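You operate a simulated robot arm through the tools that you are given. There is no shell and no other tool. Be economical: measure what you need, move in short steps, check, and stop when the job is done.

Carry out the task below with a simulated two-armed robot. There is one attempt and no reset: what you move stays moved.

JOB
Take the blue ring key with white grip on the bed top and put it away on the side desk. Put the 0.2 grey shim from the bed top on the bench seat and the 0.1 grey shim on top of the narrow teal box. Put the lettered lens that says "T" from the bed top on top of the blue card box there and the lettered lens marked "C" on top of the white card box there. Stack the box marked "felt" from the bed top on top of the box marked "tabs". Take the orange-handled camera cube and put it on top of the grey spares box. Put one of the green cartons from the highest shelf of the cleaning table on top of the black plastic box. The order is free. Set down upright: lettered lens, orange-handled camera cube, green carton.

Only the result counts: the job must be done as asked and must still hold three seconds after the hand-in. Knocking over, shifting, dropping, spilling or breaking anything else fails it.

ROBOT AND FRAMES
Two 7-joint arms with fingered hands on one trunk, on a base that drives. Base frame: it is fixed to the floor where the robot stands at the start and does not move with it; the origin is under the middle of the robot, x ahead of it, y to its left, z up; the surface under the hand at the start is at about z = 0.45. Lengths are in m, angles in rad, forces in N, time in s.
The left shoulder is at the start at [0.06, 0.138, 0.697], the right one opposite. With the tool pointing down near the work surface each hand reaches from about 0.1 to 0.92 m from the robot's upright axis, wherever it stands, measured 20 degrees to its own side. Places, roughly: bench seat (24x64 cm) [-1.02, -0.4, 0.6]; black plastic box [-4.75, -1.5, 0.25]; blue card box (10x10x12 cm) [0.5, 0.5, 0.5]; blue ring key with white grip (8x3x6 cm) [0.7, 0, 0.5]; box of pads, upright grey box, yellow plastic box [0.5, 0.75, 0.5]; green carton [-2.5, 1.5, 1.5]; grey shim [0.5, 0, 0.5]; grey spares box [-2.25, 1.75, 0.75]; lettered lens [0.5, 0.25, 0.5]; narrow teal box [0.5, 0, 0.5]; orange-handled camera cube (9x9x15 cm) [0.7, 2.8, 0.8]; side desk [-2.2, -1.2, 0.7]; white card box (11x13x10 cm) [0.6, 0.8, 0.5]. Payload 4 kg a hand.
The TCP of each hand is the grasp point between the finger pads, 0.036 m short of the fingertips. In the tool frame z runs along the fingers and y along their closing line. The gripper opens to 0.12 m. The gripper's body begins 0.042 m behind the TCP. The gripper is a hand of 5 fingers: y runs from the thumb to the fingers, the wrist lies at [-0.015, -0.109, -0.2] in the tool frame, and closing takes about 1.5 s.
Orientation is that of the tool frame in the base frame, as [roll, pitch, yaw] about the fixed x, y, z axes, in that order (R = Rz(yaw) Ry(pitch) Rx(roll)). With the fingers straight down and the wrist toward the robot, the tool's x, y and z point along [0, 1, 0], [1, 0, 0] and [0, 0, -1] of the base frame.

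CONTROLS
- The arms move only by the tool step_arm. It takes "left_rows", "right_rows" or both (then of equal length, played together; a hand with none holds still); each is one flat list of numbers, 6 for each row, row after row: the shift along the tool's x, y, z in m, then the turn, a rotation vector about the tool's x, y, z in rad. In form: [x, y, z, ax, ay, az, x, y, z, ax, ay, az, ...]. A call has 1 to 8 rows; each row shifts and turns the commanded pose from where the row before left it, along the tool's axes as they then stand. "left_gripper" and "right_gripper" are, for a hand that has rows, the opening in per cent of the stroke, from 0 (shut) to 100 (fully open), set as the call begins (left out, the last holds). Rows are played at 5 a second. More than 0.05 m and 0.15 rad between two rows, or a gripper value outside its range, and nothing of the call is played. Where a pose cannot be reached the arm comes as near as it can. A force on the tool above 40 N (or 10 N above the force at the start of the call, whichever is more), or a blocked arm, ends the call early, and 0.2 s more pass. Each finger travels about 0.153 m/s and halts on what it meets, pressing with about 22 N; the grip force reading is that of the motor and also rises with nothing between the fingers. The clock runs only during rows and for 0.2 s after the last one: add rows that do not move to give the fingers time. It gives the time, the measured TCP pose, the force on the tool (base axes), the opening and the grip force at its end, in the units of the frame above (readings bear some noise), with the torque about the TCP (base axes, N m) and any sound that the robot's microphone picked up.
- Cameras (640 x 400 px; columns grow to the right, rows downward): "scene" is now at [0.0242, -0.0143, 1.2978]; the picture's right is [-0.29, -0.96, 0.00], its down [-0.89, 0.27, -0.36] and it looks along [0.35, -0.10, -0.93] (base axes); focal length 214 px, centre (320, 200). "left" rides on the left gripper at [-0.069, -0.079, -0.131] in its tool frame; the picture's right is [-0.78, -0.29, 0.55], its down [0.55, -0.73, 0.40] and it looks along [0.29, 0.61, 0.74] (tool axes); focal length 222 px, centre (320, 200). "right" rides on the right gripper at [0.069, -0.079, -0.131] in its tool frame; the picture's right is [-0.78, 0.29, -0.55], its down [-0.55, -0.73, 0.40] and it looks along [-0.29, 0.61, 0.74] (tool axes); focal length 222 px, centre (320, 200). There is no depth. A picture from a camera that has moved, and an enlarged one, comes with that camera's place and axes in the base frame and with its lens.
- snapshot(camera): a new picture of that camera. The clock stands still meanwhile.
- lift_body(by): slides the trunk up (or, below 0, down) by that many m; the arms and the scene camera ride with it, the base frame stays. It gives what a move gives, with no picture.
- base_move(legs): drives the robot by 1 to 6 legs, each [ahead, left, turn to the left] in m, m and rad, along the robot's own axes; the way and the turn of a leg run together, so that a leg with both is an arc; at most 1.5 m and 3.142 rad a leg. The arms and the cameras ride along, it lands a little off, and it stops where it bumps. It gives what a move gives.
- set_fingers(index, middle, ring, little, thumb_bend, thumb_turn, hand): sets how far each is bent, from 0 (flat) to 100 (curled in); at 30 the hand is open as for a grip, at 70 the pads meet at the TCP. One left out holds its place. A second passes; each finger stops where it meets its share of the squeeze, and holds until it gets a number again. A gripper value or a shape takes the hand back. It gives what a move gives, with no picture; readings hold the bend of each and the force on index, middle, ring, little, thumb and palm. thumb_turn goes from beside the hand (0) to across from the fingers (100), as for a grip.
- set_grasp(shape, hand): the hand has 5 fingers and takes this shape, open, in about a second: jaw (thumb against the fingers, like two jaws); tri (thumb and two fingers); tip (a fingertip pinch); poke (one finger out to press); point (the index stretched); flat (the hand flat); cup (the hand cupped); fist (a fist). The gripper value then closes the fingers along that shape, each until it touches; the sizes above hold for jaw. It gives what a move gives, with no picture.
- aim_head(pan, tilt): turns the head with the scene camera to pan (to the left, within 1.501 rad either way) and tilt (down, from -0.506 to 1.204), counted from straight ahead of the robot. It gives what a move gives.
- enlarge(camera, box): a new picture of the part [left, top, right, bottom] of that camera's present view, enlarged. The clock stands still meanwhile.
- finish_job(): hands the job in; it is judged then, once.

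Work in short steps. Places have to be worked out from the pictures, the camera data and where the tool is seen: move nearer, look again, correct. Check each grasp and each placing, and mend what went wrong. You have 483 turns and 226 pictures in all, those below and enlarged ones among them. Open the grippers and draw the arms clear of the work before you hand the job in, unless the task says otherwise; then end with one line.

The tools are called as a command line: name --argument value ..., lists and objects as JSON in quotes. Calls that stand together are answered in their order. step_arm: Moves the arms, as the interface text tells. Its arguments: {"type":"object","properties":{"left_rows":{"type":"array"},"left_gripper":{"type":"number"},"right_rows":{"type":"array"},"right_gripper":{"type":"number"}},"required":[]} The other tools are called the same way: lift_body (by) slides the trunk up or down; set_grasp (shape, hand) gives the hand a shape; set_fingers (index, middle, ring, little, thumb_bend, thumb_turn, hand) moves the fingers one by one; base_move (legs) drives the base; aim_head (pan, tilt) turns the head that bears the scene camera; snapshot (camera) takes a picture; enlarge (camera, box) takes an enlarged picture of a part of a camera's view; finish_job () hands the job in.

At the start:

```text
t: 0.0
left_tool_pos: [0.3508, 0.5361, 0.8191]
left_ee_rot: [3.141, -0.001, 1.571]
left_contact_force: [-0.1, -0.1, -0.6]
left_wrist_torque: [0.06, -0.01, 0.0]
left_opening: 0.1198
left_grip_force: 0.1
left_shape: jaw
left_bend: [30.0, 30.0, 30.0, 30.0, 30.0, 97.0]
left_finger forces: [0.0, 0.0, 0.0, 0.0, 0.0, 0.0]
right_tool_pos: [0.4884, 0.0173, 0.8053]
right_ee_rot: [-3.141, -0.001, 1.571]
right_contact_force: [-0.7, 0.0, -0.2]
right_wrist_torque: [-0.03, 0.02, 0.01]
right_opening: 0.1195
right_grip_force: 0.0
right_shape: jaw
right_bend: [30.0, 30.0, 30.0, 30.0, 30.0, 97.0]
right_finger forces: [0.0, 0.0, 0.0, 0.1, 0.0, 0.0]
trunk travel left (down, up): [-0.275, 0.315]
robot x, y, heading: [0.0023, 0.0066, 0.001]
head pan, tilt: [-0.29, 1.201]
```

scene: 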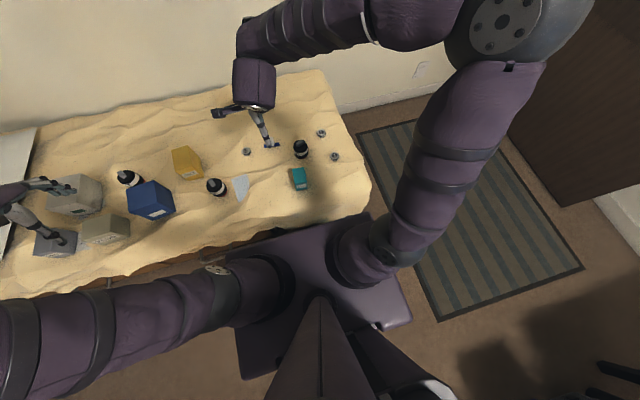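
right: 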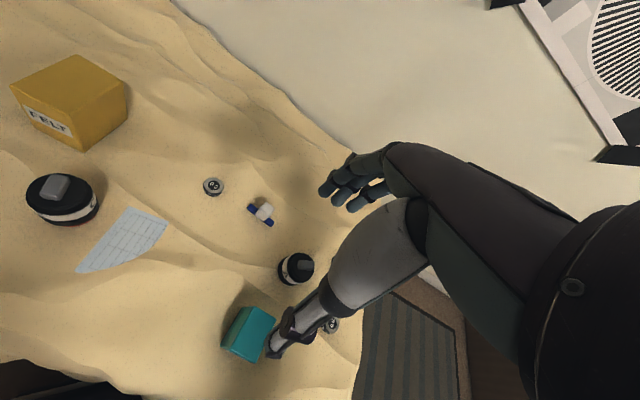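
left: 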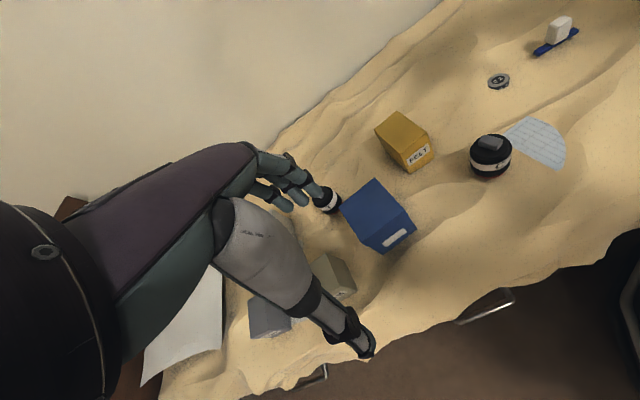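

I'll begin with close looks at the bed top to identify the items.

enlarge --camera "scene" --box '[200, 110, 360, 210]'

enlarge --camera "scene" --box '[0, 120, 208, 250]'

enlarge --camera "right" --box '[180, 150, 372, 370]'

```text
4.00 times, centred on (280, 160) of scene
camera zoom: at [0.0242, -0.0143, 1.2978], right [-0.29, -0.96, 0.0], down [-0.89, 0.27, -0.36], along [0.35, -0.1, -0.93], focal length 858 px, centre (480, 360)
```

zoom: 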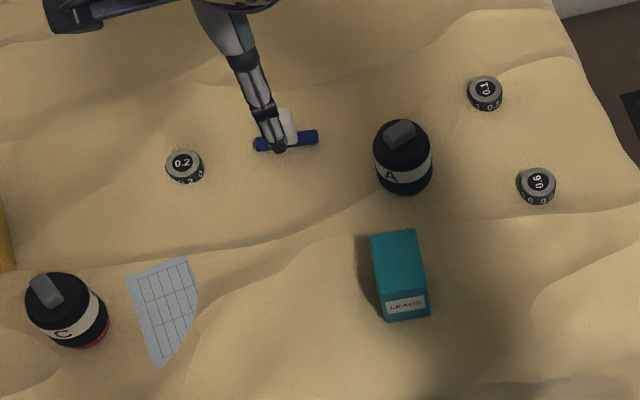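

```text
3.08 times, centred on (104, 185) of scene
camera zoom: at [0.0242, -0.0143, 1.2978], right [-0.29, -0.96, 0.0], down [-0.89, 0.27, -0.36], along [0.35, -0.1, -0.93], focal length 660 px, centre (985, 246)
```

zoom: 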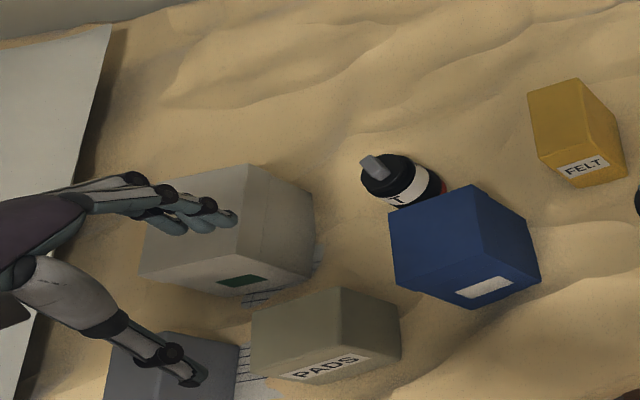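

```text
1.82 times, centred on (276, 260) of right
camera zoom: at [0.4093, 0.0877, 0.9357], right [0.29, -0.78, 0.55], down [-0.73, -0.55, -0.4], along [0.61, -0.29, -0.74], focal length 404 px, centre (400, 91)
```

zoom: 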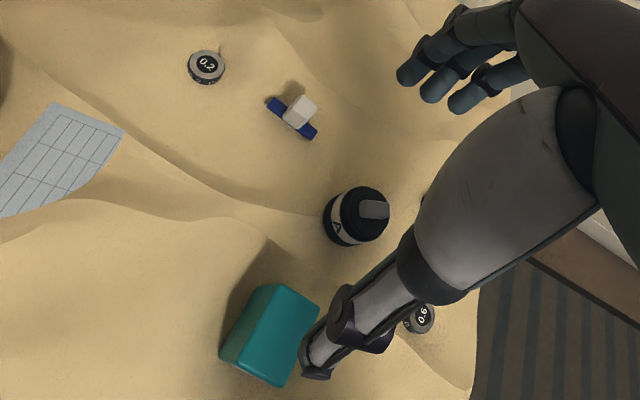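

Lenses are T (by the blue box), C (by the paper) and A; shims are 0.2, 0.1 and 0.6. I'll move the left hand rightward and up so the head can see the grey box it hides.

step_arm --left_rows '[-0.05, 0, -0.03, 0, 0, 0, -0.05, 0, -0.03, 0, 0, 0, -0.05, 0, -0.03, 0, 0, 0, -0.05, 0, 0, 0, 0, 0]'

aim_head --pan 0.6 --tilt 0.9

snapshot --camera "scene"

snapshot --camera "left"

```text
refused: row 1 steps farther than a row can; nothing moved
```

```text
t: 1.2
left_tool_pos: [0.3508, 0.537, 0.8188]
left_ee_rot: [3.141, 0.0, 1.57]
left_contact_force: [-0.1, 0.3, -0.1]
left_wrist_torque: [0.04, 0.0, 0.0]
left_opening: 0.1197
left_grip_force: 0.1
left_shape: jaw
left_bend: [30.0, 30.0, 30.0, 30.0, 30.0, 97.0]
left_finger forces: [0.0, 0.0, 0.0, 0.0, 0.0, 0.0]
right_tool_pos: [0.4892, 0.0173, 0.8068]
right_ee_rot: [-3.141, 0.0, 1.571]
right_contact_force: [0.0, -0.2, -0.4]
right_wrist_torque: [-0.01, -0.01, 0.0]
right_opening: 0.1197
right_grip_force: 0.0
right_shape: jaw
right_bend: [30.0, 30.0, 30.0, 30.0, 30.0, 97.0]
right_finger forces: [0.1, 0.0, 0.0, 0.1, 0.1, 0.0]
trunk travel left (down, up): [-0.275, 0.315]
robot x, y, heading: [0.0009, -0.0017, 0.001]
head pan, tilt: [0.6, 0.901]
```

```text
219 pictures are left
camera scene: at [0.033, 0.0443, 1.3176], right [0.56, -0.83, 0.0], down [-0.65, -0.44, -0.62], along [0.51, 0.35, -0.78], focal length 214 px, centre (320, 200)
```

scene: 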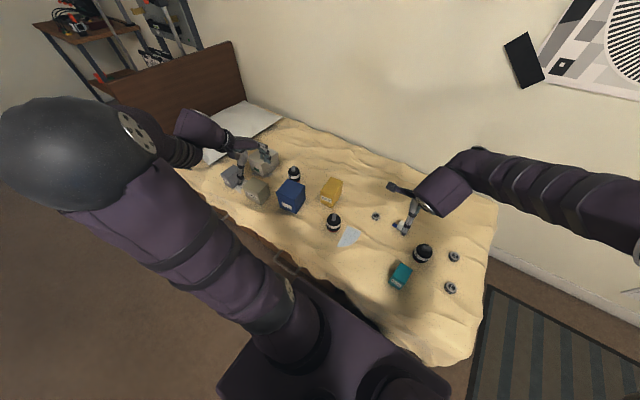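

```text
218 pictures are left
camera left: at [0.2712, 0.4675, 0.9505], right [-0.29, -0.78, -0.55], down [-0.73, 0.55, -0.4], along [0.61, 0.29, -0.74], focal length 222 px, centre (320, 200)
```

left: 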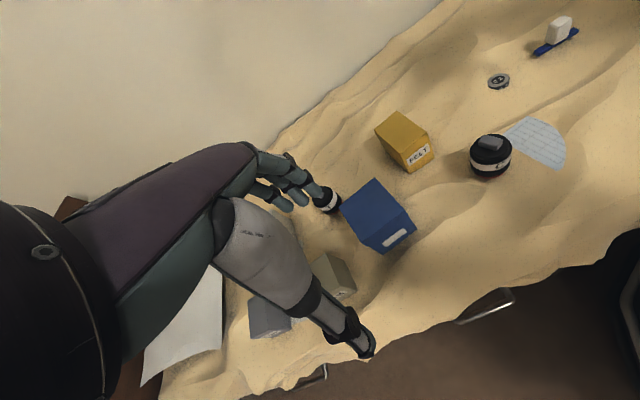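

The row limit is on the total length, so I'll use steps within 0.05 m.

step_arm --left_rows '[-0.04, 0, -0.02, 0, 0, 0, -0.04, 0, -0.02, 0, 0, 0, -0.04, 0, -0.02, 0, 0, 0, -0.04, 0, -0.02, 0, 0, 0, -0.04, 0, 0, 0, 0, 0]'

enlarge --camera "scene" --box '[190, 120, 350, 220]'

snapshot --camera "left"

```text
t: 2.4
left_tool_pos: [0.3481, 0.3402, 0.8979]
left_ee_rot: [3.141, 0.0, 1.572]
left_contact_force: [0.2, 0.6, 0.0]
left_wrist_torque: [0.01, -0.03, -0.05]
left_opening: 0.1199
left_grip_force: 0.1
left_shape: jaw
left_bend: [30.0, 30.0, 30.0, 30.0, 30.0, 97.0]
left_finger forces: [0.1, 0.0, 0.0, 0.0, 0.0, 0.1]
right_tool_pos: [0.4888, 0.0177, 0.806]
right_ee_rot: [3.141, -0.002, 1.57]
right_contact_force: [-0.3, 0.2, 0.4]
right_wrist_torque: [0.01, -0.02, 0.01]
right_opening: 0.1197
right_grip_force: 0.0
right_shape: jaw
right_bend: [30.0, 30.0, 30.0, 30.0, 30.0, 97.0]
right_finger forces: [0.0, 0.0, 0.1, 0.1, 0.1, 0.1]
trunk travel left (down, up): [-0.275, 0.315]
robot x, y, heading: [0.002, 0.0006, 0.002]
head pan, tilt: [0.6, 0.901]
```

```text
4.00 times, centred on (270, 170) of scene
camera zoom: at [0.0329, 0.0441, 1.3177], right [0.56, -0.83, 0.0], down [-0.65, -0.44, -0.62], along [0.51, 0.35, -0.78], focal length 858 px, centre (520, 320)
```

zoom: 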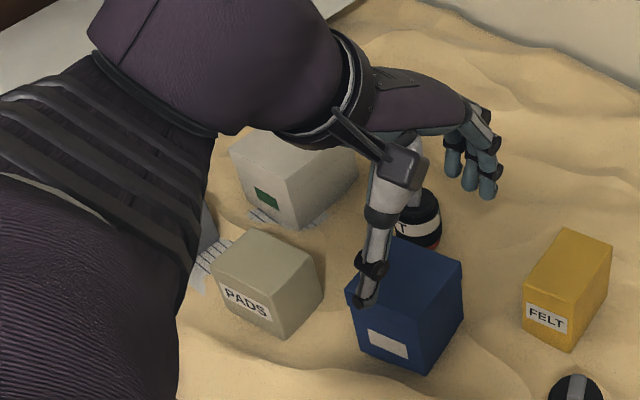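

```text
216 pictures are left
camera left: at [0.269, 0.2707, 1.0292], right [-0.29, -0.78, -0.55], down [-0.74, 0.55, -0.4], along [0.61, 0.29, -0.74], focal length 222 px, centre (320, 200)
```

left: 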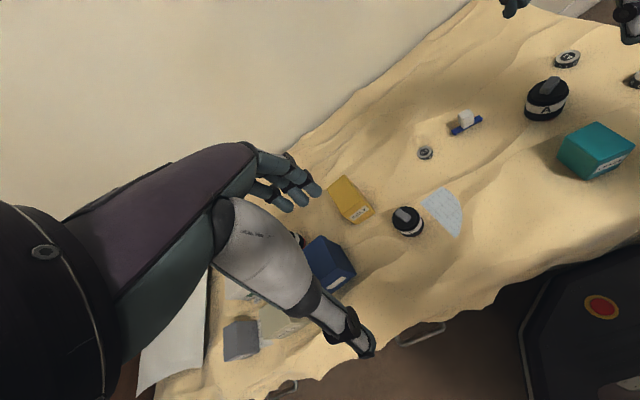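

The grey upright box appears at the edge of the left camera's view; I'll zoom on it for a label.

enlarge --camera "left" --box '[200, 270, 320, 370]'

```text
4.00 times, centred on (260, 320) of left
camera zoom: at [0.269, 0.2707, 1.0292], right [-0.29, -0.78, -0.55], down [-0.74, 0.55, -0.4], along [0.61, 0.29, -0.74], focal length 888 px, centre (560, -280)
```

zoom: 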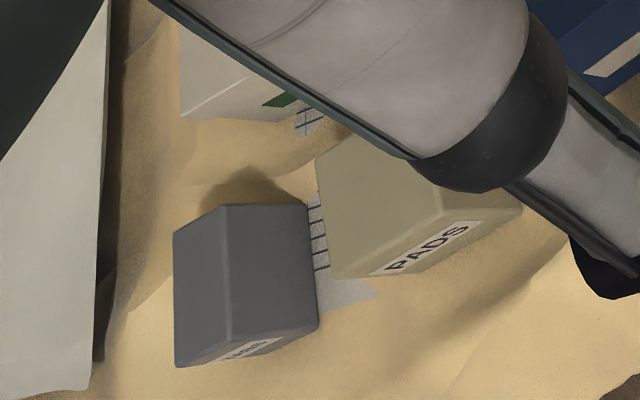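

The grey box's label (probably TABS) is seen at a steep angle and I'll verify it later. First the C lens at about (0.50, 0.29): I bring the left hand above it and look.

step_arm --left_rows '[-0.008, 0.025, 0.036, 0, 0, 0, -0.008, 0.025, 0.036, 0, 0, 0, -0.008, 0.025, 0.036, 0, 0, 0, -0.008, 0.025, 0.036, 0, 0, 0, -0.008, 0.025, 0.036, 0, 0, 0, -0.008, 0.025, 0.036, 0, 0, 0]'

snapshot --camera "left"

aim_head --pan 0.3 --tilt 1.0

snapshot --camera "scene"

```text
t: 4.0
left_tool_pos: [0.4099, 0.5114, 0.7651]
left_ee_rot: [2.981, -0.082, 2.087]
left_contact_force: [-0.2, -0.8, 0.2]
left_wrist_torque: [0.0, -0.04, -0.03]
left_opening: 0.1198
left_grip_force: 0.1
left_shape: jaw
left_bend: [30.0, 30.0, 30.0, 30.0, 30.0, 97.0]
left_finger forces: [0.0, 0.1, 0.0, 0.0, 0.1, 0.0]
left hand out of reach, approached as far as the arm can: row 5
right_tool_pos: [0.4883, 0.0181, 0.8063]
right_ee_rot: [3.14, -0.002, 1.572]
right_contact_force: [0.1, -0.9, 0.3]
right_wrist_torque: [0.07, -0.01, 0.01]
right_opening: 0.1196
right_grip_force: 0.1
right_shape: jaw
right_bend: [30.0, 30.0, 30.0, 30.0, 30.0, 97.0]
right_finger forces: [0.1, 0.0, 0.1, 0.0, 0.0, 0.1]
trunk travel left (down, up): [-0.275, 0.315]
robot x, y, heading: [-0.0002, -0.0026, -0.0]
head pan, tilt: [0.6, 0.901]
stopped in row 6 (left hand): the arm was blocked; the commanded pose is now the measured one
```

```text
214 pictures are left
camera left: at [0.3624, 0.3945, 0.8755], right [0.19, -0.74, -0.65], down [-0.87, 0.19, -0.46], along [0.46, 0.65, -0.6], focal length 222 px, centre (320, 200)
```

left: 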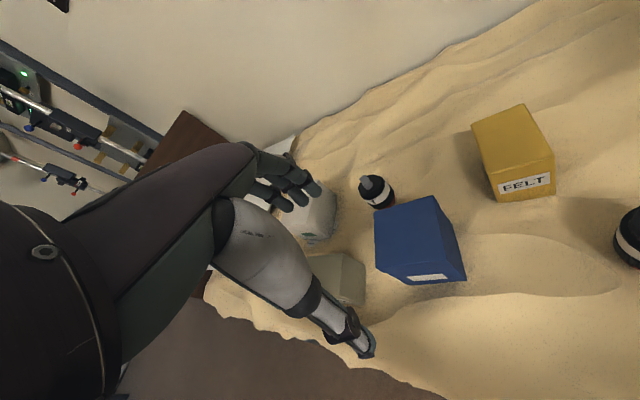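

```text
t: 4.8
left_tool_pos: [0.4098, 0.5121, 0.764]
left_ee_rot: [2.982, -0.08, 2.086]
left_contact_force: [0.1, -0.7, 0.2]
left_wrist_torque: [0.0, 0.01, -0.01]
left_opening: 0.1198
left_grip_force: 0.1
left_shape: jaw
left_bend: [30.0, 30.0, 30.0, 30.0, 30.0, 97.0]
left_finger forces: [0.0, 0.1, 0.0, 0.0, 0.0, 0.1]
right_tool_pos: [0.4874, 0.0185, 0.8062]
right_ee_rot: [3.139, 0.001, 1.572]
right_contact_force: [0.4, 0.2, -0.4]
right_wrist_torque: [0.01, 0.01, -0.01]
right_opening: 0.1196
right_grip_force: 0.0
right_shape: jaw
right_bend: [30.0, 30.0, 30.0, 30.0, 30.0, 97.0]
right_finger forces: [0.1, 0.0, 0.0, 0.1, 0.0, 0.0]
trunk travel left (down, up): [-0.275, 0.315]
robot x, y, heading: [-0.0013, -0.002, 0.001]
head pan, tilt: [0.3, 1.0]
```

```text
213 pictures are left
camera scene: at [0.0369, 0.0223, 1.3104], right [0.3, -0.96, 0.0], down [-0.8, -0.25, -0.54], along [0.52, 0.16, -0.84], focal length 214 px, centre (320, 200)
```

scene: 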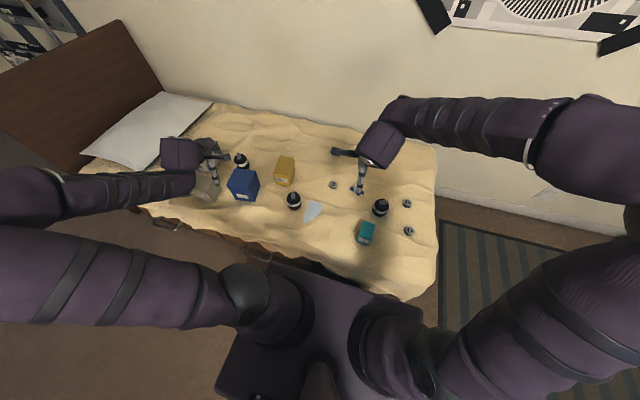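

The left arm was folded too tightly at that spot. I'll square the hand up again, then back the base off a little for comfortable reach.

step_arm --left_rows '[0, 0, -0.02, 0.14, 0, 0, 0, 0, -0.02, 0.02, -0.08, 0, 0, 0, -0.02, 0, 0, 0.13, 0, 0, 0, 0, 0, 0.13, 0, 0, 0, 0, 0, 0.13, 0, 0, 0, 0, 0, 0.126]'

base_move --legs '[[-0.2, 0, 0]]'

snapshot --camera "scene"

```text
t: 6.2
left_tool_pos: [0.4085, 0.5111, 0.8197]
left_ee_rot: [3.141, -0.001, 1.567]
left_contact_force: [0.1, -0.1, -0.4]
left_wrist_torque: [0.02, -0.01, 0.01]
left_opening: 0.1197
left_grip_force: 0.1
left_shape: jaw
left_bend: [30.0, 30.0, 30.0, 30.0, 30.0, 97.0]
left_finger forces: [0.0, 0.0, 0.0, 0.1, 0.0, 0.1]
left hand out of reach, approached as far as the arm can: row 1
right_tool_pos: [0.4876, 0.019, 0.8066]
right_ee_rot: [3.14, 0.001, 1.572]
right_contact_force: [-0.6, -0.7, 0.7]
right_wrist_torque: [0.01, 0.02, 0.03]
right_opening: 0.1198
right_grip_force: 0.1
right_shape: jaw
right_bend: [30.0, 30.0, 30.0, 30.0, 30.0, 97.0]
right_finger forces: [0.1, 0.0, 0.0, 0.0, 0.1, 0.1]
trunk travel left (down, up): [-0.275, 0.315]
robot x, y, heading: [-0.0006, 0.002, 0.001]
head pan, tilt: [0.3, 1.0]
```

```text
t: 7.8
left_tool_pos: [0.2099, 0.5113, 0.8206]
left_ee_rot: [3.141, -0.001, 1.572]
left_contact_force: [-0.4, -0.2, -0.3]
left_wrist_torque: [0.01, 0.0, 0.02]
left_opening: 0.1199
left_grip_force: 0.1
left_shape: jaw
left_bend: [30.0, 30.0, 30.0, 30.0, 30.0, 97.0]
left_finger forces: [0.0, 0.0, 0.1, 0.0, 0.0, 0.0]
right_tool_pos: [0.2916, 0.0201, 0.8065]
right_ee_rot: [3.139, -0.002, 1.574]
right_contact_force: [0.6, 0.0, 1.3]
right_wrist_torque: [-0.02, -0.03, -0.04]
right_opening: 0.1198
right_grip_force: 0.1
right_shape: jaw
right_bend: [30.0, 30.0, 30.0, 30.0, 30.0, 97.0]
right_finger forces: [0.0, 0.0, 0.0, 0.0, 0.0, 0.0]
trunk travel left (down, up): [-0.275, 0.315]
robot x, y, heading: [-0.1976, 0.001, 0.002]
head pan, tilt: [0.3, 1.0]
```

```text
212 pictures are left
camera scene: at [-0.1589, 0.0222, 1.3104], right [0.3, -0.95, 0.0], down [-0.8, -0.25, -0.54], along [0.52, 0.16, -0.84], focal length 214 px, centre (320, 200)
```

scene: 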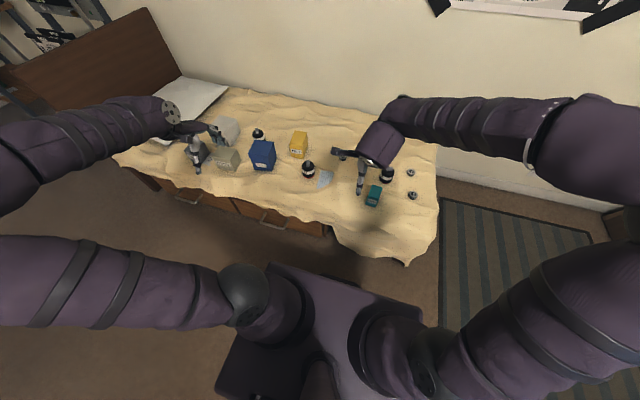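

With more room, I bring the left hand above the C lens.

step_arm --left_rows '[-0.0275, 0.036, 0.0175, 0, 0, 0, -0.0275, 0.036, 0.0175, 0, 0, 0, -0.0275, 0.036, 0.0175, 0, 0, 0, -0.0275, 0.036, 0.0175, 0, 0, 0, -0.0275, 0.036, 0.0175, 0, 0, 0, -0.0275, 0.036, 0.0175, 0, 0, 0, -0.0275, 0.036, 0.0175, 0, 0, 0, -0.0275, 0.036, 0.0175, 0, 0, 0]'

snapshot --camera "left"

```text
t: 9.6
left_tool_pos: [0.4995, 0.2947, 0.6775]
left_ee_rot: [3.141, 0.001, 1.575]
left_contact_force: [-0.9, -0.7, 0.1]
left_wrist_torque: [-0.03, -0.01, -0.02]
left_opening: 0.1199
left_grip_force: 0.1
left_shape: jaw
left_bend: [30.0, 30.0, 30.0, 30.0, 30.0, 97.0]
left_finger forces: [0.0, 0.1, 0.0, 0.1, 0.1, 0.0]
right_tool_pos: [0.2906, 0.0196, 0.8053]
right_ee_rot: [3.14, 0.001, 1.573]
right_contact_force: [-0.2, -0.3, 0.1]
right_wrist_torque: [0.0, -0.02, 0.0]
right_opening: 0.1197
right_grip_force: 0.1
right_shape: jaw
right_bend: [30.0, 30.0, 30.0, 30.0, 30.0, 97.0]
right_finger forces: [0.0, 0.1, 0.0, 0.0, 0.1, 0.0]
trunk travel left (down, up): [-0.275, 0.315]
robot x, y, heading: [-0.1967, -0.0002, -0.0]
head pan, tilt: [0.3, 1.0]
```

```text
211 pictures are left
camera left: at [0.4204, 0.2251, 0.8088], right [-0.29, -0.79, -0.55], down [-0.74, 0.55, -0.4], along [0.61, 0.29, -0.74], focal length 222 px, centre (320, 200)
```

left: 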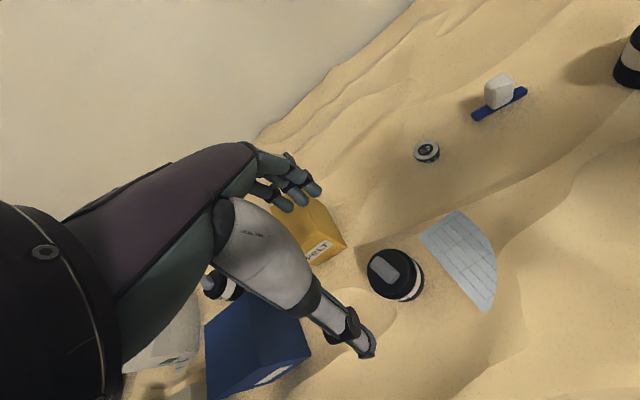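

C lens top is near (0.488, 0.277, 0.56). I align over it and go partway down, then check.

step_arm --left_rows '[-0.017, -0.0115, 0.02, 0, 0, 0, 0, 0, 0.035, 0, 0, 0]'

snapshot --camera "left"

```text
t: 10.2
left_tool_pos: [0.4863, 0.277, 0.6241]
left_ee_rot: [3.141, 0.001, 1.573]
left_contact_force: [-0.1, -0.8, 0.4]
left_wrist_torque: [0.0, -0.02, 0.02]
left_opening: 0.1202
left_grip_force: 0.2
left_shape: jaw
left_bend: [30.0, 30.0, 30.0, 30.0, 30.0, 97.0]
left_finger forces: [0.1, 0.1, 0.0, 0.0, 0.0, 0.0]
right_tool_pos: [0.2925, 0.0195, 0.8058]
right_ee_rot: [3.141, -0.001, 1.575]
right_contact_force: [0.4, 0.7, 0.5]
right_wrist_torque: [-0.02, 0.0, 0.0]
right_opening: 0.1195
right_grip_force: 0.0
right_shape: jaw
right_bend: [30.0, 30.0, 30.0, 30.0, 30.0, 97.0]
right_finger forces: [0.0, 0.0, 0.1, 0.0, 0.0, 0.0]
trunk travel left (down, up): [-0.275, 0.315]
robot x, y, heading: [-0.1963, -0.0015, 0.001]
head pan, tilt: [0.3, 1.0]
```

```text
210 pictures are left
camera left: at [0.4066, 0.2078, 0.7565], right [-0.29, -0.79, -0.55], down [-0.74, 0.55, -0.4], along [0.61, 0.29, -0.74], focal length 222 px, centre (320, 200)
```

left: 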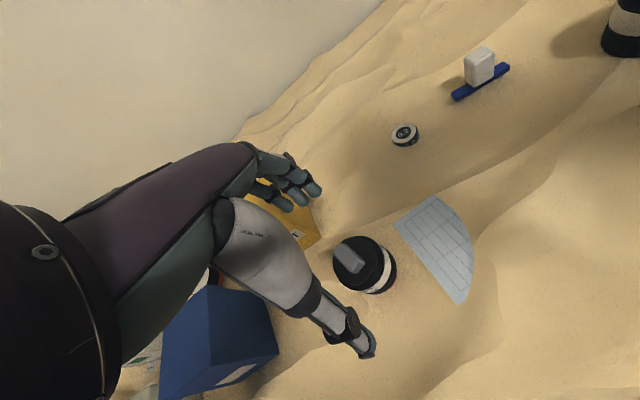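

Well aligned (predicted pixel matches). I descend to z≈0.535 and close on the lens.

step_arm --left_rows '[0, 0, 0.03, 0, 0, 0, 0, 0, 0.03, 0, 0, 0, 0, 0, 0.029, 0, 0, 0]'

step_arm --left_rows '[0, 0, 0, 0, 0, 0, 0, 0, 0, 0, 0, 0, 0, 0, 0, 0, 0, 0, 0, 0, 0, 0, 0, 0, 0, 0, 0, 0, 0, 0, 0, 0, 0, 0, 0, 0, 0, 0, 0, 0, 0, 0, 0, 0, 0, 0, 0, 0]' --left_gripper 0

snapshot --camera "left"

```text
t: 11.0
left_tool_pos: [0.4884, 0.2812, 0.5354]
left_ee_rot: [3.141, 0.0, 1.57]
left_contact_force: [0.1, 0.0, 0.0]
left_wrist_torque: [0.03, 0.03, 0.02]
left_opening: 0.1201
left_grip_force: 0.1
left_shape: jaw
left_bend: [30.0, 30.0, 30.0, 30.0, 30.0, 97.0]
left_finger forces: [0.1, 0.0, 0.1, 0.1, 0.0, 0.0]
right_tool_pos: [0.2912, 0.02, 0.8054]
right_ee_rot: [3.14, -0.001, 1.575]
right_contact_force: [0.4, 0.7, 0.4]
right_wrist_torque: [-0.01, 0.02, 0.0]
right_opening: 0.1199
right_grip_force: 0.1
right_shape: jaw
right_bend: [30.0, 30.0, 30.0, 30.0, 30.0, 97.0]
right_finger forces: [0.0, 0.0, 0.1, 0.1, 0.0, 0.0]
trunk travel left (down, up): [-0.275, 0.315]
robot x, y, heading: [-0.1963, 0.0022, 0.002]
head pan, tilt: [0.3, 1.0]
```

```text
t: 12.8
left_tool_pos: [0.488, 0.2808, 0.5341]
left_ee_rot: [3.141, -0.001, 1.573]
left_contact_force: [-0.6, 0.3, -0.2]
left_wrist_torque: [0.0, 0.05, -0.01]
left_opening: 0.0558
left_grip_force: 22.1
left_shape: jaw
left_bend: [37.0, 39.0, 42.0, 67.0, 68.0, 100.0]
left_finger forces: [10.0, 6.0, 2.6, 0.0, 19.4, 0.1]
right_tool_pos: [0.2906, 0.0198, 0.807]
right_ee_rot: [3.139, 0.0, 1.576]
right_contact_force: [-0.2, 0.0, 0.4]
right_wrist_torque: [0.01, 0.04, 0.01]
right_opening: 0.12
right_grip_force: 0.0
right_shape: jaw
right_bend: [30.0, 30.0, 30.0, 30.0, 30.0, 97.0]
right_finger forces: [0.0, 0.0, 0.1, 0.0, 0.1, 0.0]
trunk travel left (down, up): [-0.275, 0.315]
robot x, y, heading: [-0.1977, -0.0006, 0.005]
head pan, tilt: [0.3, 1.0]
```

```text
209 pictures are left
camera left: at [0.4093, 0.2118, 0.6661], right [-0.29, -0.79, -0.55], down [-0.74, 0.55, -0.4], along [0.61, 0.29, -0.74], focal length 222 px, centre (320, 200)
```

left: 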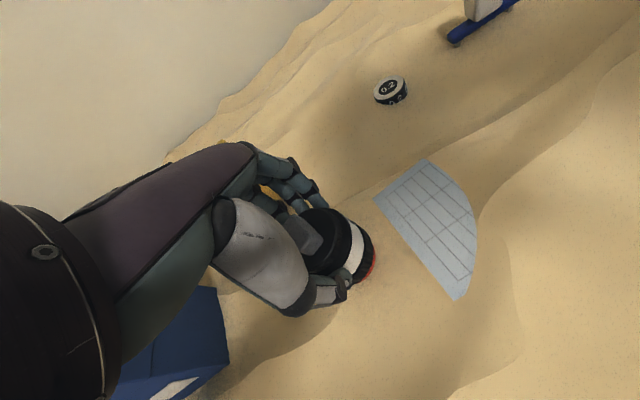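

Gripped by thumb and three fingers. I lift straight up and check.

step_arm --left_rows '[0, 0, -0.03, 0, 0, 0, 0, 0, -0.04, 0, 0, 0, 0, 0, -0.045, 0, 0, 0, 0, 0, -0.045, 0, 0, 0]'

snapshot --camera "left"

enlarge --camera "scene" --box '[120, 80, 440, 280]'

```text
t: 13.8
left_tool_pos: [0.4906, 0.27, 0.696]
left_ee_rot: [-3.141, 0.0, 1.571]
left_contact_force: [-0.2, 0.4, -5.7]
left_wrist_torque: [-0.05, 0.06, 0.01]
left_opening: 0.0558
left_grip_force: 21.8
left_shape: jaw
left_bend: [37.0, 39.0, 42.0, 67.0, 68.0, 100.0]
left_finger forces: [10.3, 6.1, 2.8, 0.1, 19.3, 0.0]
right_tool_pos: [0.2916, 0.0197, 0.8062]
right_ee_rot: [3.14, -0.002, 1.575]
right_contact_force: [-0.3, -0.2, -0.5]
right_wrist_torque: [-0.01, 0.0, 0.01]
right_opening: 0.1201
right_grip_force: 0.0
right_shape: jaw
right_bend: [30.0, 30.0, 30.0, 30.0, 30.0, 97.0]
right_finger forces: [0.1, 0.0, 0.0, 0.0, 0.0, 0.0]
trunk travel left (down, up): [-0.275, 0.315]
robot x, y, heading: [-0.1954, 0.0008, 0.0]
head pan, tilt: [0.3, 1.0]
```

```text
208 pictures are left
camera left: at [0.411, 0.2019, 0.8256], right [-0.29, -0.79, -0.55], down [-0.74, 0.55, -0.4], along [0.61, 0.29, -0.74], focal length 222 px, centre (320, 200)
```

left: 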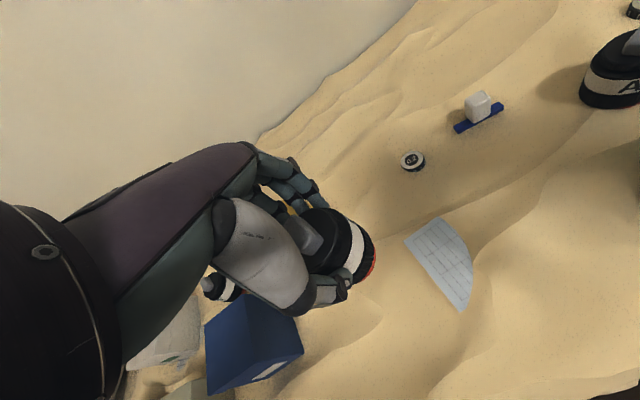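

```text
2.00 times, centred on (280, 180) of scene
camera zoom: at [-0.1583, 0.0222, 1.3103], right [0.3, -0.95, 0.0], down [-0.8, -0.25, -0.54], along [0.52, 0.16, -0.84], focal length 429 px, centre (400, 240)
```

zoom: 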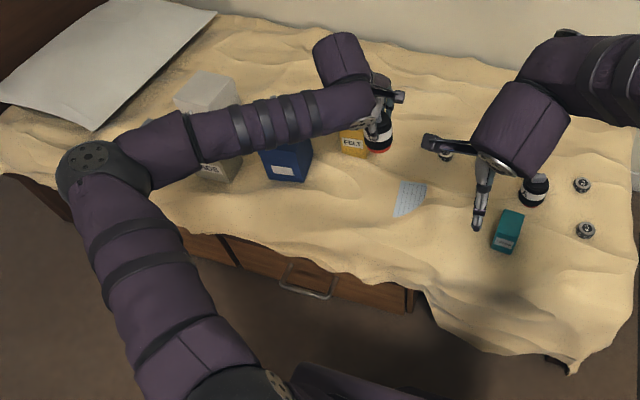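

The C lens is held firmly. Raise a little and drive the base left toward the white box.

step_arm --left_rows '[0, 0, -0.04, 0, 0, 0, 0, 0, -0.04, 0, 0, 0]'

base_move --legs '[[0, 0.4, 0], [0.08, 0, 0]]'

snapshot --camera "scene"

snapshot --camera "left"

```text
t: 14.4
left_tool_pos: [0.489, 0.2727, 0.7764]
left_ee_rot: [-3.14, 0.001, 1.574]
left_contact_force: [-0.3, 0.3, -5.2]
left_wrist_torque: [-0.03, 0.1, 0.02]
left_opening: 0.0559
left_grip_force: 22.5
left_shape: jaw
left_bend: [37.0, 39.0, 42.0, 67.0, 68.0, 100.0]
left_finger forces: [10.1, 6.2, 3.0, 0.1, 19.3, 0.0]
right_tool_pos: [0.2924, 0.0201, 0.8061]
right_ee_rot: [3.141, -0.001, 1.575]
right_contact_force: [0.1, -0.7, -0.1]
right_wrist_torque: [0.02, 0.01, -0.01]
right_opening: 0.1196
right_grip_force: 0.1
right_shape: jaw
right_bend: [30.0, 30.0, 30.0, 30.0, 30.0, 97.0]
right_finger forces: [0.0, 0.0, 0.1, 0.1, 0.0, 0.0]
trunk travel left (down, up): [-0.275, 0.315]
robot x, y, heading: [-0.1934, 0.0024, 0.005]
head pan, tilt: [0.3, 1.0]
```

```text
t: 17.6
left_tool_pos: [0.5728, 0.6741, 0.7757]
left_ee_rot: [-3.141, 0.0, 1.565]
left_contact_force: [0.1, 0.0, -5.8]
left_wrist_torque: [0.0, 0.05, -0.04]
left_opening: 0.0556
left_grip_force: 21.7
left_shape: jaw
left_bend: [37.0, 39.0, 42.0, 67.0, 68.0, 100.0]
left_finger forces: [10.2, 6.2, 3.0, 0.0, 19.3, 0.1]
right_tool_pos: [0.3736, 0.4229, 0.8051]
right_ee_rot: [3.141, 0.0, 1.567]
right_contact_force: [-0.3, 0.7, -0.5]
right_wrist_torque: [-0.02, 0.02, 0.0]
right_opening: 0.1199
right_grip_force: 0.0
right_shape: jaw
right_bend: [30.0, 30.0, 30.0, 30.0, 30.0, 97.0]
right_finger forces: [0.1, 0.0, 0.0, 0.1, 0.0, 0.1]
trunk travel left (down, up): [-0.275, 0.315]
robot x, y, heading: [-0.1132, 0.4034, -0.006]
head pan, tilt: [0.3, 1.0]
```

```text
206 pictures are left
camera scene: at [-0.0769, 0.4277, 1.3103], right [0.29, -0.96, 0.0], down [-0.81, -0.24, -0.54], along [0.52, 0.16, -0.84], focal length 214 px, centre (320, 200)
```

scene: 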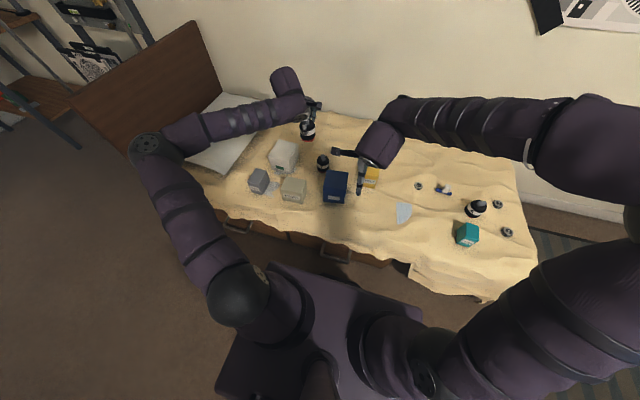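

```text
205 pictures are left
camera left: at [0.4935, 0.6054, 0.908], right [-0.3, -0.78, -0.55], down [-0.73, 0.55, -0.4], along [0.61, 0.28, -0.74], focal length 222 px, centre (320, 200)
```

left: 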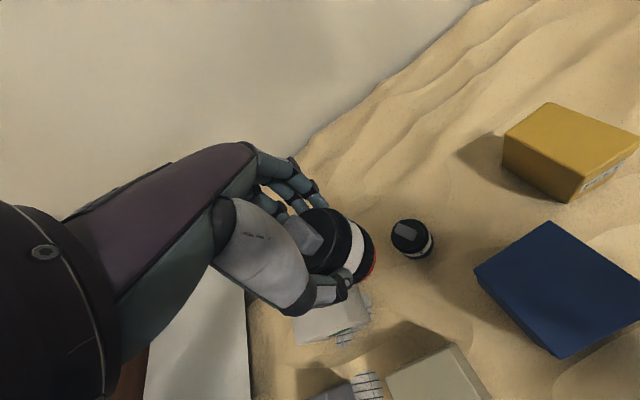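

enlarge --camera "scene" --box '[230, 100, 390, 220]'

```text
3.33 times, centred on (310, 160) of scene
camera zoom: at [-0.0769, 0.4277, 1.3103], right [0.29, -0.96, 0.0], down [-0.81, -0.24, -0.54], along [0.52, 0.16, -0.84], focal length 715 px, centre (353, 333)
```

zoom: 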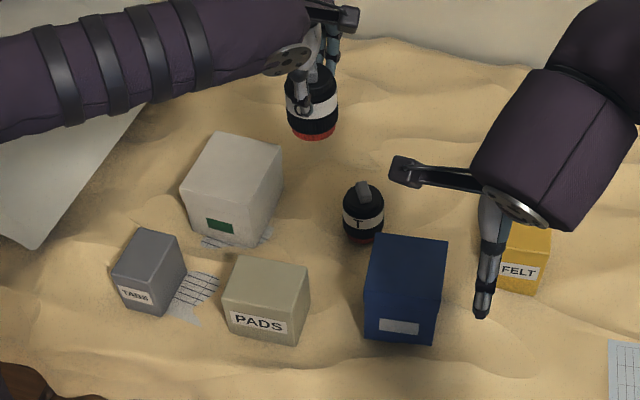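

TABS confirmed on the grey box. To locate the white box top better, I move the hand to where its camera sees the box beside the lens.

step_arm --left_rows '[0.036, -0.025, 0, 0, 0, 0, 0.036, -0.025, 0, 0, 0, 0, 0.036, -0.025, 0, 0, 0, 0, 0.036, -0.025, 0, 0, 0, 0, 0.036, -0.025, 0, 0, 0, 0]'

snapshot --camera "left"

```text
t: 18.8
left_tool_pos: [0.4454, 0.8533, 0.7773]
left_ee_rot: [-3.14, 0.0, 1.564]
left_contact_force: [0.7, -1.2, -5.4]
left_wrist_torque: [-0.03, 0.04, 0.0]
left_opening: 0.0557
left_grip_force: 22.2
left_shape: jaw
left_bend: [37.0, 39.0, 42.0, 67.0, 68.0, 100.0]
left_finger forces: [10.6, 6.1, 3.1, 0.0, 19.5, 0.1]
right_tool_pos: [0.3723, 0.4224, 0.8067]
right_ee_rot: [-3.141, 0.001, 1.566]
right_contact_force: [-0.1, -0.5, -0.1]
right_wrist_torque: [0.0, -0.02, -0.02]
right_opening: 0.1197
right_grip_force: 0.0
right_shape: jaw
right_bend: [30.0, 30.0, 30.0, 30.0, 30.0, 97.0]
right_finger forces: [0.0, 0.0, 0.0, 0.0, 0.0, 0.0]
trunk travel left (down, up): [-0.275, 0.315]
robot x, y, heading: [-0.1161, 0.4056, -0.009]
head pan, tilt: [0.3, 1.0]
```

```text
203 pictures are left
camera left: at [0.3669, 0.7856, 0.9089], right [-0.3, -0.78, -0.55], down [-0.73, 0.55, -0.4], along [0.61, 0.28, -0.74], focal length 222 px, centre (320, 200)
```

left: 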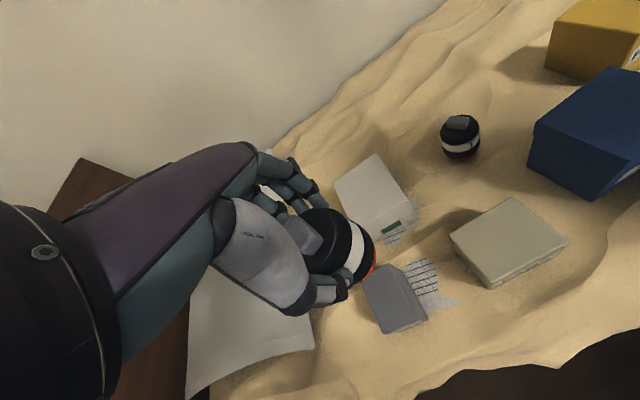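

White box top centre ≈ (0.597, 0.817, 0.56). I move the lens over it and check from the head camera.

step_arm --left_rows '[-0.009, 0.038, 0, 0, 0, 0, -0.009, 0.038, 0, 0, 0, 0, -0.009, 0.038, 0, 0, 0, 0, -0.009, 0.038, 0, 0, 0, 0, 0, 0, 0.04, 0, 0, 0, 0, 0, 0.03, 0, 0, 0]'

enlarge --camera "scene" --box '[200, 90, 360, 220]'

snapshot --camera "left"

```text
t: 20.1
left_tool_pos: [0.6022, 0.8174, 0.7052]
left_ee_rot: [-3.142, 0.001, 1.564]
left_contact_force: [0.5, 1.0, -5.6]
left_wrist_torque: [-0.02, 0.05, 0.0]
left_opening: 0.0554
left_grip_force: 21.6
left_shape: jaw
left_bend: [37.0, 39.0, 42.0, 67.0, 68.0, 100.0]
left_finger forces: [10.5, 6.3, 3.2, 0.0, 19.5, 0.1]
right_tool_pos: [0.3735, 0.422, 0.8058]
right_ee_rot: [3.141, 0.0, 1.568]
right_contact_force: [0.0, 0.3, 0.9]
right_wrist_torque: [-0.03, 0.0, 0.02]
right_opening: 0.1198
right_grip_force: 0.1
right_shape: jaw
right_bend: [30.0, 30.0, 30.0, 30.0, 30.0, 97.0]
right_finger forces: [0.0, 0.1, 0.0, 0.0, 0.0, 0.0]
trunk travel left (down, up): [-0.275, 0.315]
robot x, y, heading: [-0.1172, 0.4028, -0.007]
head pan, tilt: [0.3, 1.0]
```

```text
3.08 times, centred on (280, 155) of scene
camera zoom: at [-0.0771, 0.428, 1.3104], right [0.29, -0.96, 0.0], down [-0.81, -0.24, -0.54], along [0.52, 0.16, -0.84], focal length 660 px, centre (443, 338)
```

zoom: 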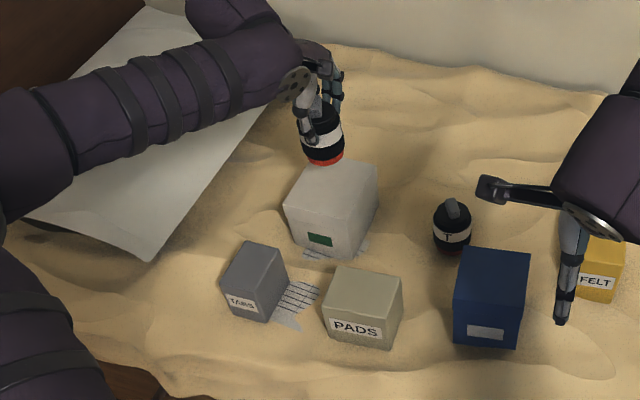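

```text
201 pictures are left
camera left: at [0.5218, 0.7481, 0.8366], right [-0.3, -0.78, -0.55], down [-0.73, 0.55, -0.4], along [0.61, 0.28, -0.74], focal length 222 px, centre (320, 200)
```

left: 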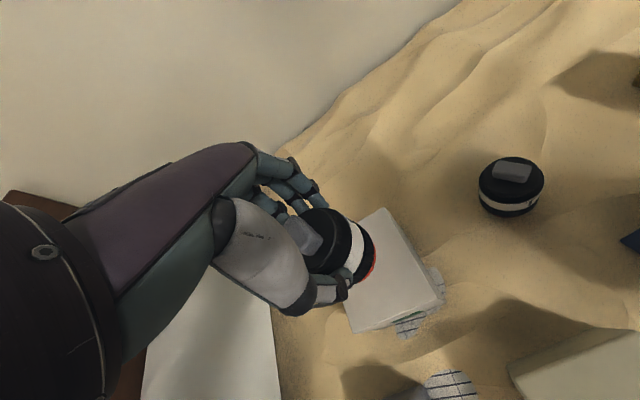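

The lens is over the box top. I lower in small steps and watch the force.

step_arm --left_rows '[0.003, 0.004, 0.03, 0, 0, 0, 0, 0, 0.03, 0, 0, 0, 0, 0, 0.01, 0, 0, 0]'

enlarge --camera "scene" --box '[240, 100, 320, 180]'

```text
t: 20.9
left_tool_pos: [0.6057, 0.8188, 0.636]
left_ee_rot: [-3.141, 0.0, 1.567]
left_contact_force: [-2.0, -0.5, -2.1]
left_wrist_torque: [-0.07, 0.07, -0.01]
left_opening: 0.0554
left_grip_force: 22.4
left_shape: jaw
left_bend: [37.0, 39.0, 42.0, 67.0, 68.0, 100.0]
left_finger forces: [10.6, 6.2, 3.0, 0.0, 19.8, 0.0]
right_tool_pos: [0.3731, 0.4212, 0.8071]
right_ee_rot: [3.141, -0.001, 1.569]
right_contact_force: [0.2, -0.6, -1.0]
right_wrist_torque: [0.04, 0.01, 0.01]
right_opening: 0.1198
right_grip_force: 0.1
right_shape: jaw
right_bend: [30.0, 30.0, 30.0, 30.0, 30.0, 97.0]
right_finger forces: [0.0, 0.1, 0.0, 0.0, 0.0, 0.1]
trunk travel left (down, up): [-0.275, 0.315]
robot x, y, heading: [-0.1154, 0.4054, -0.005]
head pan, tilt: [0.3, 1.0]
```

```text
5.00 times, centred on (280, 140) of scene
camera zoom: at [-0.0775, 0.4276, 1.3105], right [0.29, -0.96, 0.0], down [-0.81, -0.24, -0.54], along [0.52, 0.16, -0.84], focal length 1072 px, centre (520, 500)
```

zoom: 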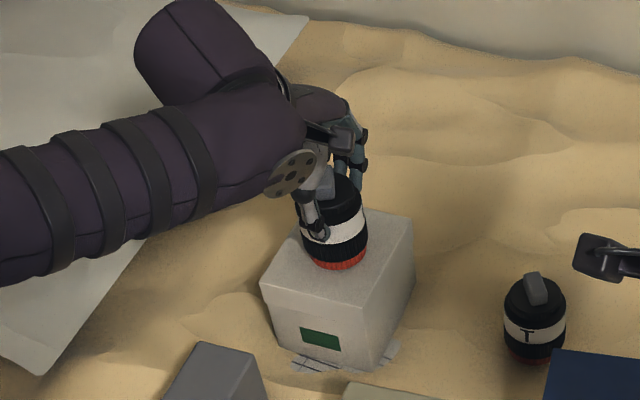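

Contact has begun and the lens is central on the box. I lower 3 mm more and open.

step_arm --left_rows '[0, 0, 0.003, 0, 0, 0, 0, 0, 0, 0, 0, 0]'

step_arm --left_rows '[0, 0, 0, 0, 0, 0, 0, 0, 0, 0, 0, 0, 0, 0, 0, 0, 0, 0, 0, 0, 0, 0, 0, 0]' --left_gripper 100

step_arm --left_rows '[0, 0, -0.03, 0, 0, 0, 0, 0, -0.03, 0, 0, 0, 0, 0, -0.04, 0, 0, 0]'

snapshot --camera "left"

```text
t: 21.6
left_tool_pos: [0.6049, 0.8203, 0.6337]
left_ee_rot: [3.14, 0.0, 1.563]
left_contact_force: [1.5, -3.0, 6.1]
left_wrist_torque: [-0.04, -0.09, -0.03]
left_opening: 0.0558
left_grip_force: 21.6
left_shape: jaw
left_bend: [37.0, 39.0, 42.0, 67.0, 69.0, 100.0]
left_finger forces: [11.4, 6.6, 3.1, 0.0, 20.5, 0.0]
right_tool_pos: [0.3733, 0.4215, 0.807]
right_ee_rot: [3.14, -0.003, 1.566]
right_contact_force: [-0.3, 0.8, -1.3]
right_wrist_torque: [0.0, 0.04, 0.03]
right_opening: 0.1197
right_grip_force: 0.0
right_shape: jaw
right_bend: [30.0, 30.0, 30.0, 30.0, 30.0, 97.0]
right_finger forces: [0.0, 0.1, 0.0, 0.0, 0.0, 0.0]
trunk travel left (down, up): [-0.275, 0.315]
robot x, y, heading: [-0.1159, 0.4059, -0.012]
head pan, tilt: [0.3, 1.0]
```

```text
t: 22.6
left_tool_pos: [0.6056, 0.8196, 0.632]
left_ee_rot: [3.14, 0.0, 1.567]
left_contact_force: [0.0, 0.3, 0.6]
left_wrist_torque: [0.02, -0.01, -0.01]
left_opening: 0.1197
left_grip_force: 0.1
left_shape: jaw
left_bend: [30.0, 30.0, 30.0, 30.0, 30.0, 97.0]
left_finger forces: [0.1, 0.0, 0.2, 0.0, 0.1, 0.0]
right_tool_pos: [0.3724, 0.4216, 0.8069]
right_ee_rot: [3.141, 0.0, 1.568]
right_contact_force: [-0.3, -0.4, 0.1]
right_wrist_torque: [0.01, 0.02, -0.02]
right_opening: 0.1198
right_grip_force: 0.1
right_shape: jaw
right_bend: [30.0, 30.0, 30.0, 30.0, 30.0, 97.0]
right_finger forces: [0.0, 0.1, 0.0, 0.0, 0.0, 0.1]
trunk travel left (down, up): [-0.275, 0.315]
robot x, y, heading: [-0.117, 0.4043, -0.0]
head pan, tilt: [0.3, 1.0]
```

```text
t: 23.4
left_tool_pos: [0.6045, 0.8232, 0.7337]
left_ee_rot: [-3.141, 0.0, 1.564]
left_contact_force: [0.2, -0.1, 0.1]
left_wrist_torque: [0.02, -0.01, -0.01]
left_opening: 0.1196
left_grip_force: 0.0
left_shape: jaw
left_bend: [30.0, 30.0, 30.0, 30.0, 30.0, 97.0]
left_finger forces: [0.1, 0.0, 0.0, 0.0, 0.0, 0.0]
right_tool_pos: [0.3725, 0.4207, 0.805]
right_ee_rot: [3.141, 0.0, 1.564]
right_contact_force: [0.4, -0.2, -0.5]
right_wrist_torque: [-0.01, -0.02, -0.03]
right_opening: 0.1195
right_grip_force: 0.2
right_shape: jaw
right_bend: [30.0, 30.0, 30.0, 30.0, 30.0, 97.0]
right_finger forces: [0.0, 0.0, 0.0, 0.0, 0.0, 0.0]
trunk travel left (down, up): [-0.275, 0.315]
robot x, y, heading: [-0.1123, 0.403, -0.008]
head pan, tilt: [0.3, 1.0]
```

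```text
199 pictures are left
camera left: at [0.5252, 0.755, 0.865], right [-0.3, -0.78, -0.55], down [-0.73, 0.55, -0.4], along [0.61, 0.28, -0.74], focal length 222 px, centre (320, 200)
```

left: 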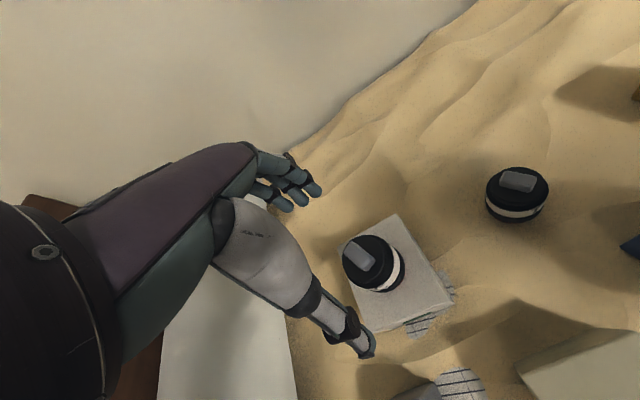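

C lens stands on the white box. Next the T lens, judged at (0.634, 0.631): move above it.

step_arm --left_rows '[-0.048, 0.0075, 0, 0, 0, 0, -0.048, 0.0075, 0, 0, 0, 0, -0.048, 0.0075, 0, 0, 0, 0, -0.047, 0.0075, 0, 0, 0, 0, 0, 0, 0.04, 0, 0, 0, 0, 0, 0.04, 0, 0, 0]'

snapshot --camera "left"

enlarge --camera "scene" --box '[250, 110, 370, 210]'

```text
t: 24.8
left_tool_pos: [0.6218, 0.6775, 0.6536]
left_ee_rot: [3.14, -0.002, 1.565]
left_contact_force: [-0.1, 0.0, 0.8]
left_wrist_torque: [0.03, 0.01, -0.03]
left_opening: 0.12
left_grip_force: 0.0
left_shape: jaw
left_bend: [30.0, 30.0, 30.0, 30.0, 30.0, 97.0]
left_finger forces: [0.0, 0.0, 0.1, 0.0, 0.0, 0.0]
left hand out of reach, approached as far as the arm can: row 4
right_tool_pos: [0.3728, 0.422, 0.8072]
right_ee_rot: [3.14, 0.001, 1.567]
right_contact_force: [0.0, 0.5, -0.5]
right_wrist_torque: [0.01, 0.0, 0.01]
right_opening: 0.1197
right_grip_force: 0.2
right_shape: jaw
right_bend: [30.0, 30.0, 30.0, 30.0, 30.0, 97.0]
right_finger forces: [0.0, 0.1, 0.0, 0.1, 0.1, 0.0]
trunk travel left (down, up): [-0.275, 0.315]
robot x, y, heading: [-0.1177, 0.407, -0.015]
head pan, tilt: [0.3, 1.0]
```

```text
198 pictures are left
camera left: at [0.5429, 0.6072, 0.7848], right [-0.3, -0.78, -0.55], down [-0.73, 0.55, -0.4], along [0.61, 0.28, -0.74], focal length 222 px, centre (320, 200)
```

left: 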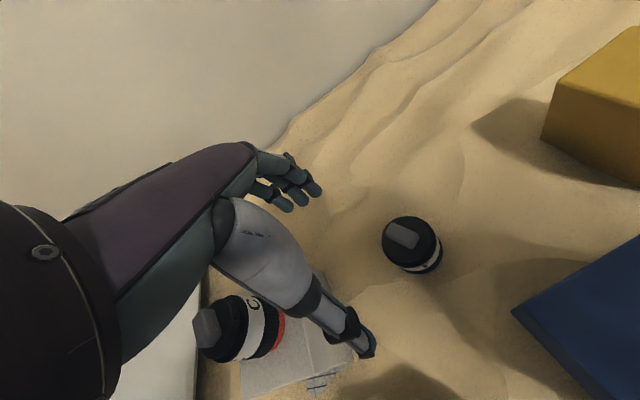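

```text
4.00 times, centred on (310, 160) of scene
camera zoom: at [-0.0775, 0.4276, 1.3104], right [0.29, -0.96, 0.0], down [-0.81, -0.24, -0.54], along [0.52, 0.16, -0.84], focal length 858 px, centre (360, 360)
```

zoom: 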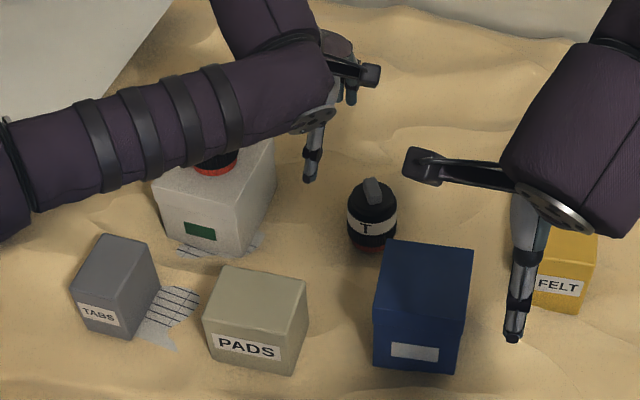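

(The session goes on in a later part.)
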